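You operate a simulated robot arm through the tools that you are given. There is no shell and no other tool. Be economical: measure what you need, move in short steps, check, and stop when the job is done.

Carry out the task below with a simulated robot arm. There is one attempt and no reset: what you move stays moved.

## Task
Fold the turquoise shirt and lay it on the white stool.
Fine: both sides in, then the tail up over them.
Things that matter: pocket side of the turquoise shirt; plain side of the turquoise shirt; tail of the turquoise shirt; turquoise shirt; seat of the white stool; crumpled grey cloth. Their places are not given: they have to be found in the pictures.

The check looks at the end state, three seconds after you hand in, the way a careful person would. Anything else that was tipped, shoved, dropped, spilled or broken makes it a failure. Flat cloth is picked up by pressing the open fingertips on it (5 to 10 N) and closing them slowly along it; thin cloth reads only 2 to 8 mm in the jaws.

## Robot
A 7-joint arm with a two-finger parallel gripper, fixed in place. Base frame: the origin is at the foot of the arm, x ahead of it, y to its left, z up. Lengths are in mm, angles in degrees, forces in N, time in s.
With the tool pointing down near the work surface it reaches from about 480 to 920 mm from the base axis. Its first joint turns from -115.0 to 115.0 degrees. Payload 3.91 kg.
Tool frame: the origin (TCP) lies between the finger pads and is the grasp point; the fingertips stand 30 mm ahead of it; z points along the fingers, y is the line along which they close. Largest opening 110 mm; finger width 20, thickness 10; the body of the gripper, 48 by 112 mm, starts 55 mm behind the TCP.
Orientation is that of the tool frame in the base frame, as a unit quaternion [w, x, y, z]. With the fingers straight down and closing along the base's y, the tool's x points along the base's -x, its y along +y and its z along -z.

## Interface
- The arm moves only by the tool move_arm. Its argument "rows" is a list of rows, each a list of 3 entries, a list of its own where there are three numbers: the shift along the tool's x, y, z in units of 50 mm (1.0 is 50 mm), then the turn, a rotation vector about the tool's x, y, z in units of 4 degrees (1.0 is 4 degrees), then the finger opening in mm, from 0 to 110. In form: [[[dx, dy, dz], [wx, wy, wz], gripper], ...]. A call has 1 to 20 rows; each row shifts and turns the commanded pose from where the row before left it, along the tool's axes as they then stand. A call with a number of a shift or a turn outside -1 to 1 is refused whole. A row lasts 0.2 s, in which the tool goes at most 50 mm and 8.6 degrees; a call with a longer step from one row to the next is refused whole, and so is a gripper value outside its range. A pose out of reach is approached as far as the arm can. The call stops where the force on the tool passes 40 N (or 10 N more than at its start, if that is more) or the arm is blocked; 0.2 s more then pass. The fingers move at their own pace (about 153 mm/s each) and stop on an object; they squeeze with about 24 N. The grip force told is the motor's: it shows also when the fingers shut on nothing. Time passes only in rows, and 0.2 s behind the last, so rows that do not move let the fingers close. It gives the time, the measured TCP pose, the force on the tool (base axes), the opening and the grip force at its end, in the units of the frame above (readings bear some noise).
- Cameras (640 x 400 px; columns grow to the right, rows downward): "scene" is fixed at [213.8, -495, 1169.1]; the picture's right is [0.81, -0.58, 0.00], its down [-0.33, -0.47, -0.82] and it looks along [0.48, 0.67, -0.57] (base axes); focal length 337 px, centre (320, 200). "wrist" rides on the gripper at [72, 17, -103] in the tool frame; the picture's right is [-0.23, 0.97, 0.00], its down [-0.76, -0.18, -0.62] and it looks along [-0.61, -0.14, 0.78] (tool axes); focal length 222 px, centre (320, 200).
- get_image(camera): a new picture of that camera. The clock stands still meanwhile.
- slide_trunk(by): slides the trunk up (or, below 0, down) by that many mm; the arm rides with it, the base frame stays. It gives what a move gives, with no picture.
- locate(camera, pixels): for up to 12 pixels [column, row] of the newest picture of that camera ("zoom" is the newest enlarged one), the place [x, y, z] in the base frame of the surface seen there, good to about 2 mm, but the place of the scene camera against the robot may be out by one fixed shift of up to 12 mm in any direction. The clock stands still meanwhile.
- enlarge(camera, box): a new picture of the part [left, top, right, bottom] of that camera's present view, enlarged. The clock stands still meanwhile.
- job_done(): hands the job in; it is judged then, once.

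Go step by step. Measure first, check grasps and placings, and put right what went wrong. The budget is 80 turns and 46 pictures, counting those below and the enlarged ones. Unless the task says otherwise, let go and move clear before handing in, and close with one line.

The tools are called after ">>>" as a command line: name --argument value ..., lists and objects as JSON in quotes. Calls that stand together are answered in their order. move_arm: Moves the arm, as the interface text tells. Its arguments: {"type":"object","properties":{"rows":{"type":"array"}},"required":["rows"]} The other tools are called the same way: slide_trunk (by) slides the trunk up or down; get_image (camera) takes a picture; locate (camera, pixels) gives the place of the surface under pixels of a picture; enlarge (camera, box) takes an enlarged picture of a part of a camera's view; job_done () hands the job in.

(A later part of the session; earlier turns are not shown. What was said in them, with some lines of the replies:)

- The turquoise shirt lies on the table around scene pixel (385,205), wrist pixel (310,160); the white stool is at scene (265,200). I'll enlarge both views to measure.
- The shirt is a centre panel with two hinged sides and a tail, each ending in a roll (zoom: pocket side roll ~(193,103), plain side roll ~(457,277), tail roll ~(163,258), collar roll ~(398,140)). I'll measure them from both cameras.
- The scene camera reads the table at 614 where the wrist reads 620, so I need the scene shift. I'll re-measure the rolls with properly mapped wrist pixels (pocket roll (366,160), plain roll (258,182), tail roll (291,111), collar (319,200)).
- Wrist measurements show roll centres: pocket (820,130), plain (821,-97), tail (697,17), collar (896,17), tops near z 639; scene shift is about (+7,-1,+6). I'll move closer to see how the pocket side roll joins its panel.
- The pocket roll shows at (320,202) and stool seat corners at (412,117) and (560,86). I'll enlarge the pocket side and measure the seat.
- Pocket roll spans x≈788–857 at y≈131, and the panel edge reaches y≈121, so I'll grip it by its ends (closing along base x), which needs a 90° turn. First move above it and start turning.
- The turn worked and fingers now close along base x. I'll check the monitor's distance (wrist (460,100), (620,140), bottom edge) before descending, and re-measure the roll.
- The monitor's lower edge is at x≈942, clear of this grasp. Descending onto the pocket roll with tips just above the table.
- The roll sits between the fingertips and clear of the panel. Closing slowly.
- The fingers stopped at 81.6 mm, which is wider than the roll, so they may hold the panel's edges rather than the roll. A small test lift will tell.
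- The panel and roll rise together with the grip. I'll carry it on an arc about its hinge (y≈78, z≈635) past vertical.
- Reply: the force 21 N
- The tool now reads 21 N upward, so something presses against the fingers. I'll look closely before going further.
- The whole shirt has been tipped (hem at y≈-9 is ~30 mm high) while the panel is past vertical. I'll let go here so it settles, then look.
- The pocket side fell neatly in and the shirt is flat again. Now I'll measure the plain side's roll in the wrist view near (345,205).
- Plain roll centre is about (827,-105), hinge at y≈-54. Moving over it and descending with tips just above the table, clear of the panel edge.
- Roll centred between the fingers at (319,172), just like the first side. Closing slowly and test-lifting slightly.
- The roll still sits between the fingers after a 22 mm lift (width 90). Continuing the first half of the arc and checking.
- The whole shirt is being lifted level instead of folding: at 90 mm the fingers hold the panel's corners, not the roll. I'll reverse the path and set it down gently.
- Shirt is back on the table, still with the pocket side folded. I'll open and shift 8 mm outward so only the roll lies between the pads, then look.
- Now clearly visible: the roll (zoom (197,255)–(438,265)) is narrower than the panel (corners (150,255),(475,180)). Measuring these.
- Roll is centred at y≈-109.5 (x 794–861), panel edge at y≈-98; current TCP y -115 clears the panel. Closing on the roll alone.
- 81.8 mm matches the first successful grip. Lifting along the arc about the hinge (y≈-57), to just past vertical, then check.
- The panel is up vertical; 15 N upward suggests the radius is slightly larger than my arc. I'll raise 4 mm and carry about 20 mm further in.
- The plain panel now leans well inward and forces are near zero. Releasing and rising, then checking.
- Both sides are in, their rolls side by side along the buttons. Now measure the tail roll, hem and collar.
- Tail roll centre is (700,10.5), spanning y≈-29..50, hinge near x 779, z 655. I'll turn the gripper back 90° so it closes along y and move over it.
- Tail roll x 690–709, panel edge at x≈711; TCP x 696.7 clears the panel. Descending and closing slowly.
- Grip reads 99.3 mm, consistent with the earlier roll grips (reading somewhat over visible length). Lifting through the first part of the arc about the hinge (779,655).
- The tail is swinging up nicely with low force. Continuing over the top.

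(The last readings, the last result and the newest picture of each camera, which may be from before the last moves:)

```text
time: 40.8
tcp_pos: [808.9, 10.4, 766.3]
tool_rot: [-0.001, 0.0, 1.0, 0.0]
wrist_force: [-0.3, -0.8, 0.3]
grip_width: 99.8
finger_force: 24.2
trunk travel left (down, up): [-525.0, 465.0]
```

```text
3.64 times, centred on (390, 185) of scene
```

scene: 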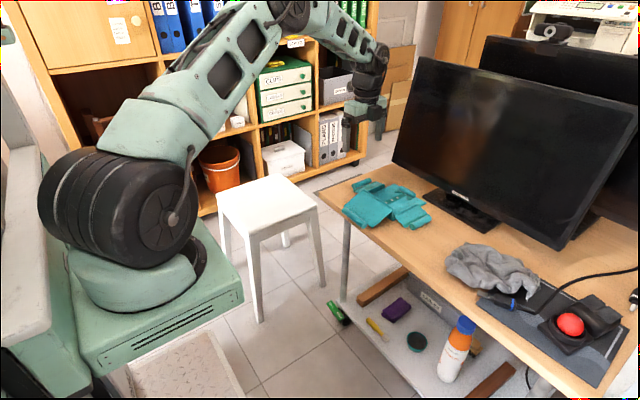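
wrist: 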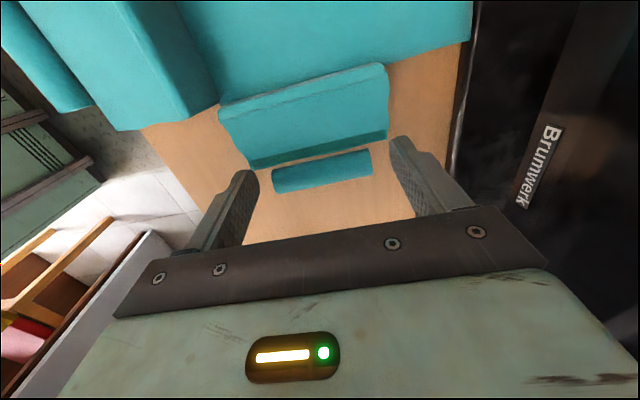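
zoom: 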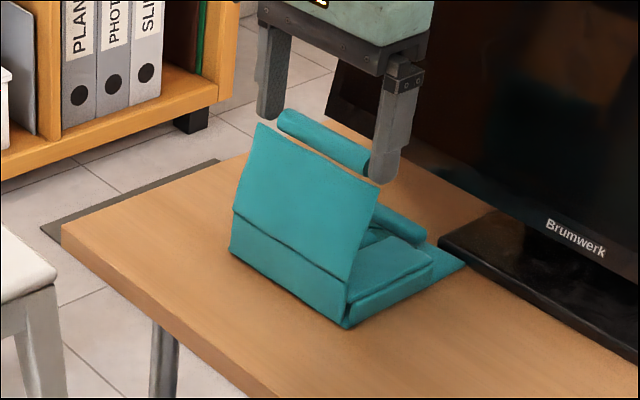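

The tail is past vertical with no strain. A bit further down, then release and rise.

>>> move_arm --rows '[[[-0.22, 0, 0.14], [0, 0, 0], 50], [[-0.18, 0, 0.18], [0, 0, 0], 50], [[0, 0, 0], [0, 0, 0], 105], [[0, 0, 0], [0, 0, 0], 110], [[0, 0, 0], [0, 0, 0], 110], [[0.3, 0, -0.4], [0, 0, 0], 110], [[0.5, 0, -0.5], [0, 0, 0], 110], [[0.9, 0, -0.2], [0, 0, 0], 110], [[0.9, 0, 0], [0, 0, 0], 110], [[0.6, 0, 0], [0, 0, 0], 110]]'

>>> enlarge --camera "scene" --box '[320, 130, 460, 240]'

>>> enlarge --camera "wrist" --box '[200, 50, 440, 220]'

```text
time: 43.0
tcp_pos: [668.7, 11.5, 803.5]
tool_rot: [-0.001, 0.001, 1.0, 0.0]
wrist_force: [-0.3, 0.1, -0.4]
grip_width: 109.9
finger_force: 0.0
trunk travel left (down, up): [-525.0, 465.0]
```

```text
3.64 times, centred on (390, 185) of scene
```

zoom: 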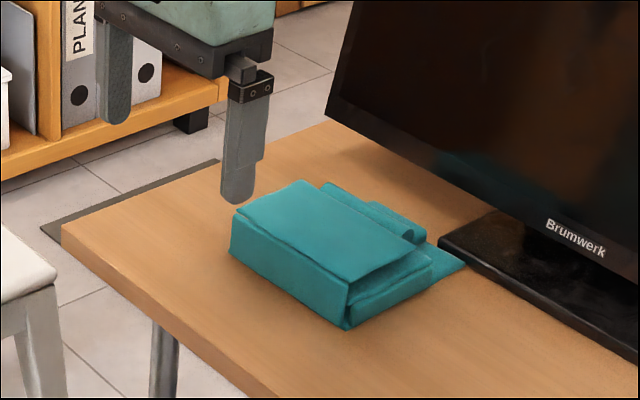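

```text
2.35 times, centred on (320, 135) of wrist
```

zoom: 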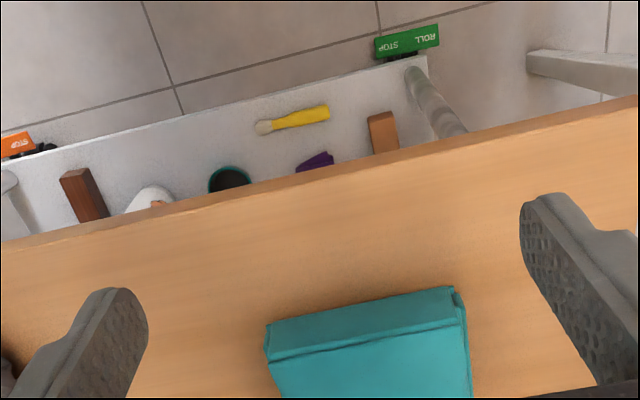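

The tail has folded flat over both sides: a neat stack. I'll move over it to measure the tail roll and collar roll for the lifting grip.

>>> move_arm --rows '[[[-0.7, 0, -0.3], [0, 0, 0], 110], [[-0.7, 0, -0.3], [0, 0, 0], 110], [[-0.7, 0, 0], [0, 0, 0], 110], [[0, 0, 0], [0, 0, 0], 110]]'

>>> enlarge --camera "wrist" --box '[220, 80, 420, 220]'

>>> locate --camera "zoom" --pixels '[[320, 200], [250, 250], [320, 250], [320, 280], [320, 300], [320, 320], [350, 300], [380, 270], [280, 300], [280, 270], [400, 250], [320, 340]]'

```text
time: 44.0
tcp_pos: [773.9, 10.8, 835.8]
tool_rot: [0.0, 0.0, 1.0, 0.0]
wrist_force: [0.1, -0.4, 0.5]
grip_width: 109.9
finger_force: 0.1
trunk travel left (down, up): [-525.0, 465.0]
```

```text
2.86 times, centred on (320, 150) of wrist
```

zoom: 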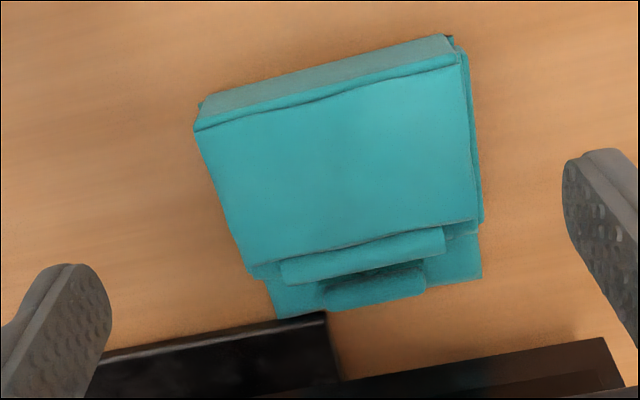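

```text
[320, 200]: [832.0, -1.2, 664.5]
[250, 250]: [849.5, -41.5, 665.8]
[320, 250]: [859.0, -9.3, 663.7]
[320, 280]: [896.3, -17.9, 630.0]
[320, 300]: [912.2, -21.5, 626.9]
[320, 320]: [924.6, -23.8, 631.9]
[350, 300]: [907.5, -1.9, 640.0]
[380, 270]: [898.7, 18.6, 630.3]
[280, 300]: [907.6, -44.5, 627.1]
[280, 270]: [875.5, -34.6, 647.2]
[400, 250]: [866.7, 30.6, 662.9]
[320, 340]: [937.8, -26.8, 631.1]
```

>>> locate --camera "zoom" --pixels '[[360, 240], [360, 248], [360, 255], [360, 262], [360, 269], [375, 280], [375, 288], [375, 296], [330, 295], [420, 280], [285, 270], [440, 240]]'

>>> locate --camera "zoom" --pixels '[[205, 105], [195, 130], [450, 40], [460, 60], [470, 210], [480, 225], [440, 215], [275, 318], [480, 278], [320, 312], [250, 270], [470, 100]]'

```text
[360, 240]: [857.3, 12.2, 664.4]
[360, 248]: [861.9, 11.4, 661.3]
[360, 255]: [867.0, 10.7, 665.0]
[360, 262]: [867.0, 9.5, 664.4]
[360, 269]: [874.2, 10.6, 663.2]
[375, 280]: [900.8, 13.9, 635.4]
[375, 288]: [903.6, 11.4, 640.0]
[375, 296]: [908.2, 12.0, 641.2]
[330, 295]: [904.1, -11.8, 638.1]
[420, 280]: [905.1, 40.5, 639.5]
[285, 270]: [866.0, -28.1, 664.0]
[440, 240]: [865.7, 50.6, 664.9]
```

```text
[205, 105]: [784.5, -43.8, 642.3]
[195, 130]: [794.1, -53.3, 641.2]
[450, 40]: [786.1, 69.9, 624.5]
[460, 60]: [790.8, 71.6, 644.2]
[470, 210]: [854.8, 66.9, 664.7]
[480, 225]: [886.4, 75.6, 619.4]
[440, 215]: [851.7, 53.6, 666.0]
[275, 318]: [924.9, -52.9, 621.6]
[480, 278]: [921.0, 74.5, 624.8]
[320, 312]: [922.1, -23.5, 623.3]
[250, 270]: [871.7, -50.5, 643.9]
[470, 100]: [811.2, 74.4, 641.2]
```

Stack now spans x≈785–922; tail roll x≈860–879 (top 665), collar roll x≈898–917. A secure hold is to pinch from the hem face (x≈785) to the tail roll's far side (x≈879), with one finger in the gap before the collar; checking those faces precisely.

>>> locate --camera "zoom" --pixels '[[325, 66], [325, 72], [325, 80], [325, 90], [325, 100], [325, 110], [365, 266], [365, 270], [365, 273], [365, 276], [365, 279], [365, 283]]'

```text
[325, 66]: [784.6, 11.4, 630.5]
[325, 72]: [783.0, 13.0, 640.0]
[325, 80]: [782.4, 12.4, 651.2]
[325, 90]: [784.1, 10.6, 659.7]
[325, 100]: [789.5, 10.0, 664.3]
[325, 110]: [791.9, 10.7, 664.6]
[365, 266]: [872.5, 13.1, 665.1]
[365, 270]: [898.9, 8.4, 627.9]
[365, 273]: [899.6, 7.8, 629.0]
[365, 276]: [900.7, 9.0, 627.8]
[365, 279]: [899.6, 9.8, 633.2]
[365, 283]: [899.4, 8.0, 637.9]
```

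Hem face at x≈782.5, tail roll far edge ≈878.5, collar face ≈898: pinch width ≈96 mm with room. Turning the gripper to close along x.

>>> move_arm --rows '[[[0, 0, 0], [0, 0, 1], 110], [[0, 0, 0], [0, 0, 1], 110], [[0, 0, 0], [0, 0, 1], 110], [[0, 0, 0], [0, 0, 1], 110], [[0, 0, 0], [0, 0, 1], 110], [[0, 0, 0], [0, 0, 1], 110], [[0, 0, 0], [0, 0, 1], 110], [[0, 0, 0], [0, 0, 1], 110], [[0, 0, 0], [0, 0, 1], 110], [[0, 0, 0], [0, 0, 1], 110], [[0, 0, 0], [0, 0, 1], 110], [[0, 0, 0], [0, 0, 1], 110], [[0, 0, 0], [0, 0, 1], 110], [[0, 0, 0], [0, 0, 1], 110], [[0, 0, 0], [0, 0, 1], 110], [[0, 0, 0], [0, 0, 1], 110], [[0, 0, 0], [0, 0, 1], 110], [[0, 0, 0], [0, 0, 1], 110], [[0, 0, 0], [0, 0, 1], 110], [[0, 0, 0], [0, 0, 1], 110]]'

>>> move_arm --rows '[[[0, 0, 0], [0, 0, 1], 110], [[0, 0, 0], [0, 0, 1], 110], [[0, 0, 0], [0, 0, 0.5], 110], [[0, 0.58, 0.5], [0, 0, 0], 110], [[0, 0.57, 0.5], [0, 0, 0], 110], [[0, 0, 0.6], [0, 0, 0], 110], [[0, 0, 0.5], [0, 0, 0], 110], [[0, 0, 0.4], [0, 0, 0], 110], [[0, 0, 0], [0, 0, 0], 110]]'

>>> get_image --camera "wrist"

```text
time: 48.2
tcp_pos: [773.5, 9.8, 835.8]
tool_rot: [-0.001, 0.643, 0.766, 0.0]
wrist_force: [0.3, -0.3, 0.5]
grip_width: 109.9
finger_force: 0.1
trunk travel left (down, up): [-525.0, 465.0]
```

```text
time: 50.2
tcp_pos: [831.3, 10.8, 709.3]
tool_rot: [0.001, 0.707, 0.707, 0.0]
wrist_force: [1.5, -0.5, -0.4]
grip_width: 110.3
finger_force: 0.0
trunk travel left (down, up): [-525.0, 465.0]
```

```text
10 pictures are left
```

wrist: 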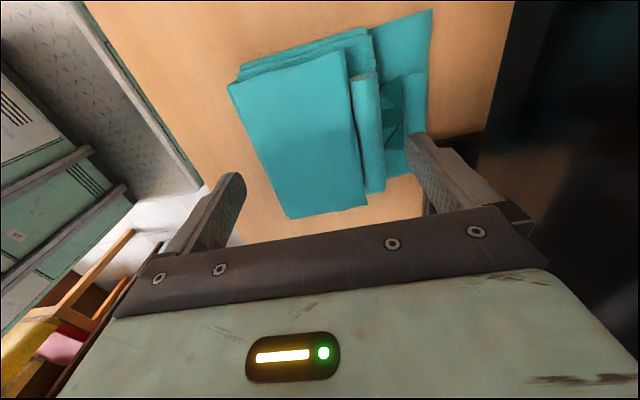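

Fingers straddle the stack, with tips still above it. Descending 42 mm and checking the force.

>>> move_arm --rows '[[[0, 0, 0.3], [0, 0, 0], 110], [[0, 0, 0.25], [0, 0, 0], 110], [[0, 0, 0.2], [0, 0, 0], 110], [[0, 0, 0.1], [0, 0, 0], 110], [[0, 0, 0], [0, 0, 0], 110]]'

```text
time: 51.4
tcp_pos: [830.4, 10.5, 666.6]
tool_rot: [0.0, 0.707, 0.707, 0.0]
wrist_force: [-0.2, -0.2, -0.5]
grip_width: 110.2
finger_force: 0.1
trunk travel left (down, up): [-525.0, 465.0]
```

No contact on the way down. Closing slowly onto hem and tail roll.

>>> move_arm --rows '[[[0, 0, 0], [0, 0, 0], 106], [[0, 0, 0], [0, 0, 0], 102], [[0, 0, 0], [0, 0, 0], 98], [[0, 0, 0], [0, 0, 0], 94], [[0, 0, 0], [0, 0, 0], 90], [[0, 0, 0], [0, 0, 0], 85], [[0, 0, 0], [0, 0, 0], 85]]'

>>> enlarge --camera "scene" --box '[320, 130, 460, 240]'

```text
time: 53.0
tcp_pos: [829.5, 11.6, 667.1]
tool_rot: [-0.001, 0.707, 0.707, -0.001]
wrist_force: [-7.3, 0.7, 0.5]
grip_width: 94.2
finger_force: 23.3
trunk travel left (down, up): [-525.0, 465.0]
```

```text
3.64 times, centred on (390, 185) of scene
```

zoom: 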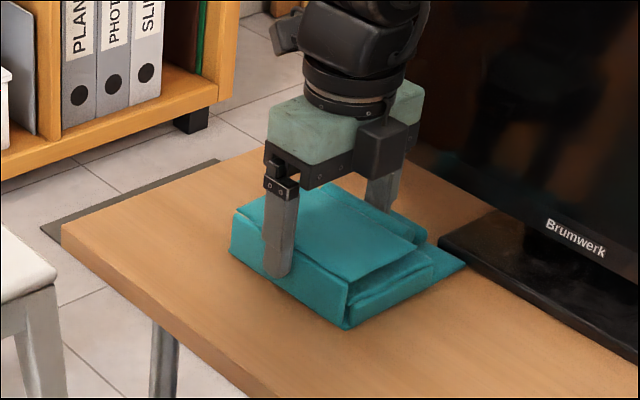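

Firm hold: 94.2 mm with 23 N, fold intact. Lifting slowly.

>>> move_arm --rows '[[[0, 0, -0.1], [0, 0, 0], 80], [[0, 0, -0.2], [0, 0, 0], 80], [[0, 0, -0.3], [0, 0, 0], 80], [[0, 0, -0.3], [0, 0, 0], 80], [[0, 0, -0.3], [0, 0, 0], 80], [[0, 0, 0], [0, 0, 0], 80]]'

>>> enlarge --camera "scene" --box '[320, 110, 460, 230]'

```text
time: 54.4
tcp_pos: [830.6, 10.4, 726.7]
tool_rot: [-0.001, 0.707, 0.707, 0.0]
wrist_force: [-0.3, 0.1, -2.2]
grip_width: 94.2
finger_force: 23.9
trunk travel left (down, up): [-525.0, 465.0]
```

```text
3.33 times, centred on (390, 170) of scene
```

zoom: 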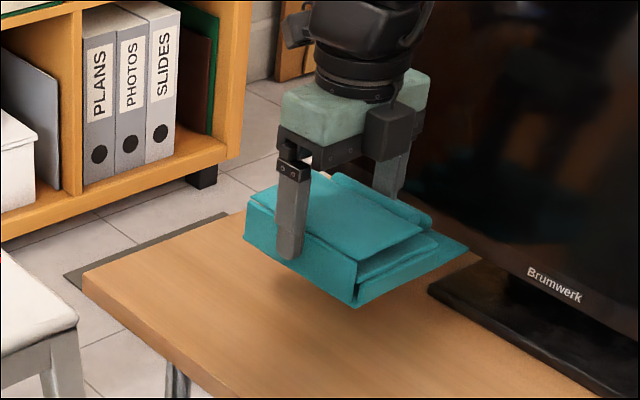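

The folded stack lifts level and intact (weight ≈2 N). Carrying it over the stool centre, slowly, orientation unchanged.

>>> move_arm --rows '[[[0, 0, -0.4], [0, 0, 0], 80], [[0, 0, -0.4], [0, 0, 0], 80], [[0.25, -0.1, 0], [0, 0, 0], 80], [[0.52, -0.21, 0], [0, 0, 0], 80], [[0.52, -0.21, 0], [0, 0, 0], 80], [[0.52, -0.21, 0], [0, 0, 0], 80], [[0.52, -0.21, 0], [0, 0, 0], 80], [[0.52, -0.21, 0], [0, 0, 0], 80], [[0.52, -0.21, 0], [0, 0, 0], 80], [[0.52, -0.21, 0], [0, 0, 0], 80], [[0.52, -0.21, 0], [0, 0, 0], 80], [[0.52, -0.21, 0], [0, 0, 0], 80], [[0.52, -0.21, 0], [0, 0, 0], 80], [[0.52, -0.21, 0], [0, 0, 0], 80], [[0.52, -0.21, 0], [0, 0, 0], 80], [[0.52, -0.21, 0], [0, 0, 0], 80], [[0.52, -0.21, 0], [0, 0, 0], 80], [[0.52, -0.21, 0], [0, 0, 0], 80], [[0.52, -0.21, 0], [0, 0, 0], 80], [[0.5, -0.22, 0], [0, 0, 0], 80]]'

>>> get_image --camera "scene"

```text
time: 58.6
tcp_pos: [647.8, 462.0, 766.2]
tool_rot: [-0.001, 0.708, 0.707, 0.0]
wrist_force: [0.5, -0.4, -1.8]
grip_width: 94.2
finger_force: 23.8
trunk travel left (down, up): [-525.0, 465.0]
```

```text
7 pictures are left
```

scene: 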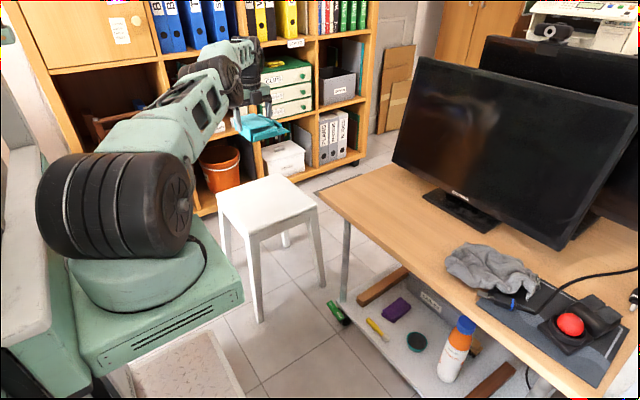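

Stack is held over the stool. Lowering by 200 mm and checking that the arm follows.

>>> move_arm --rows '[[[0, 0, 0.4], [0, 0, 0], 80], [[0, 0, 0.4], [0, 0, 0], 80], [[0, 0, 0.4], [0, 0, 0], 80], [[0, 0, 0.4], [0, 0, 0], 80], [[0, 0, 0.4], [0, 0, 0], 80], [[0, 0, 0.4], [0, 0, 0], 80], [[0, 0, 0.4], [0, 0, 0], 80], [[0, 0, 0.4], [0, 0, 0], 80], [[0, 0, 0.4], [0, 0, 0], 80], [[0, 0, 0.4], [0, 0, 0], 80], [[0, 0, 0], [0, 0, 0], 80]]'

>>> get_image --camera "scene"

```text
time: 61.0
tcp_pos: [632.9, 445.7, 570.8]
tool_rot: [0.0, 0.708, 0.707, 0.001]
wrist_force: [0.1, -0.1, -2.0]
grip_width: 93.9
finger_force: 24.4
out of reach, approached as far as the arm can: row 5, 6, 8, 9, 10
trunk travel left (down, up): [-525.0, 465.0]
```

```text
6 pictures are left
```

scene: 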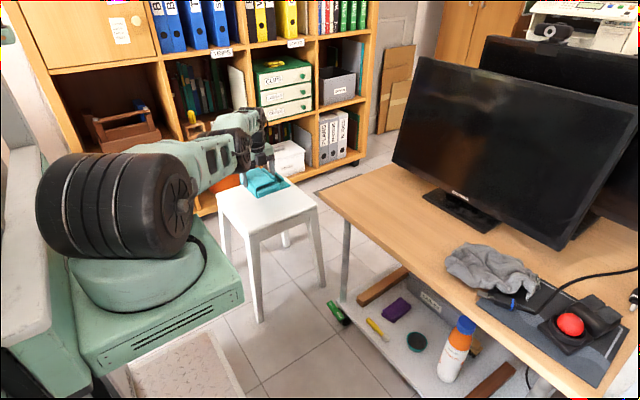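

The arm is at its reach limit at z 571, centred well enough over the seat (shirt x≈587–725, y≈385–508). I'll lower the rest with the trunk.

>>> slide_trunk --by -55

```text
time: 62.0
tcp_pos: [632.8, 446.1, 515.7]
tool_rot: [-0.001, 0.707, 0.707, 0.0]
wrist_force: [-0.1, -0.6, -2.3]
grip_width: 94.3
finger_force: 24.3
trunk travel left (down, up): [-470.0, 520.0]
```

TCP 515.7; bottom of stack should be about 17 mm above the seat. Sliding 14 mm more, then looking.

>>> slide_trunk --by -14

>>> enlarge --camera "scene" --box '[200, 100, 330, 240]'

```text
time: 62.6
tcp_pos: [631.8, 446.9, 503.1]
tool_rot: [0.0, 0.707, 0.707, 0.0]
wrist_force: [0.1, -0.5, -1.4]
grip_width: 94.1
finger_force: 23.9
trunk travel left (down, up): [-456.0, 534.0]
```

```text
2.86 times, centred on (265, 170) of scene
```

zoom: 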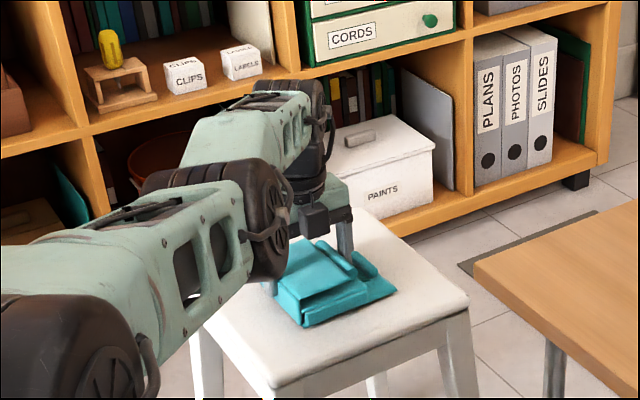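

The stack hovers just above the seat. Lowering the last few millimetres and watching the force.

>>> slide_trunk --by -4

```text
time: 63.1
tcp_pos: [633.8, 445.5, 496.8]
tool_rot: [0.0, 0.707, 0.707, 0.0]
wrist_force: [-0.5, 0.0, -2.9]
grip_width: 94.2
finger_force: 23.9
trunk travel left (down, up): [-452.0, 538.0]
```

>>> slide_trunk --by -2

```text
time: 63.6
tcp_pos: [633.2, 446.6, 497.6]
tool_rot: [-0.001, 0.707, 0.707, 0.0]
wrist_force: [0.3, -0.9, 1.3]
grip_width: 94.1
finger_force: 23.9
trunk travel left (down, up): [-450.0, 540.0]
```

Force flipped to +1.3 N: the stack rests on the seat. Opening gently.

>>> move_arm --rows '[[[0, 0, 0], [0, 0, 0], 97], [[0, 0, 0], [0, 0, 0], 101], [[0, 0, 0], [0, 0, 0], 105], [[0, 0, 0], [0, 0, 0], 105]]'

```text
time: 64.6
tcp_pos: [632.8, 446.6, 496.5]
tool_rot: [0.0, 0.707, 0.707, 0.0]
wrist_force: [0.6, -0.1, -0.2]
grip_width: 105.1
finger_force: 0.1
trunk travel left (down, up): [-450.0, 540.0]
```

Released with no residual force and no drift. Raising straight up with the trunk.

>>> slide_trunk --by 60

>>> slide_trunk --by 110

>>> enlarge --camera "scene" --box '[200, 100, 330, 240]'

>>> get_image --camera "wrist"

```text
time: 65.6
tcp_pos: [633.1, 445.4, 555.4]
tool_rot: [0.001, 0.707, 0.707, 0.0]
wrist_force: [0.1, -0.7, -0.2]
grip_width: 104.9
finger_force: 0.0
trunk travel left (down, up): [-510.0, 480.0]
```

```text
time: 67.0
tcp_pos: [633.7, 444.4, 666.4]
tool_rot: [0.0, 0.707, 0.707, 0.001]
wrist_force: [0.4, 0.2, -0.3]
grip_width: 105.1
finger_force: 0.1
trunk travel left (down, up): [-620.0, 370.0]
```

```text
2.86 times, centred on (265, 170) of scene
```

zoom: 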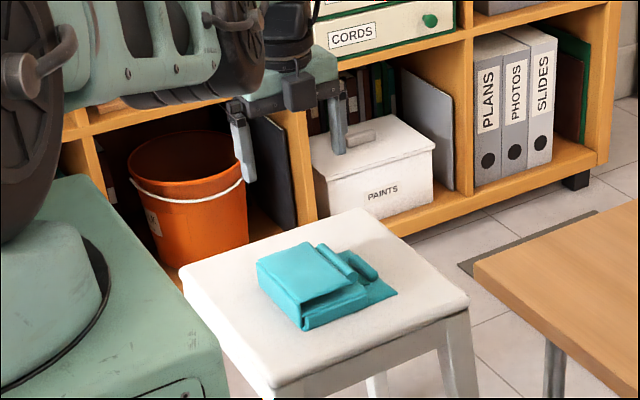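

```text
3 pictures are left
```

wrist: 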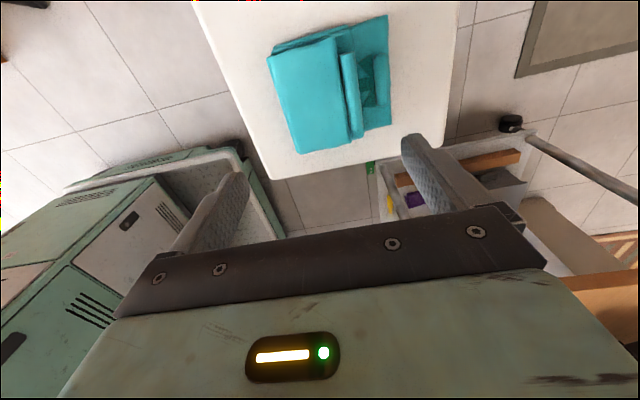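

The folded shirt lies flat near the middle of the seat with the tail over both sides. The grey cloth and everything else are untouched and the gripper is clear, so I'm handing in.

>>> job_done

```text
The job is handed in.
```

The turquoise shirt is folded, both sides in and the tail up over them, and it lies flat on the seat of the white stool with the gripper moved clear.
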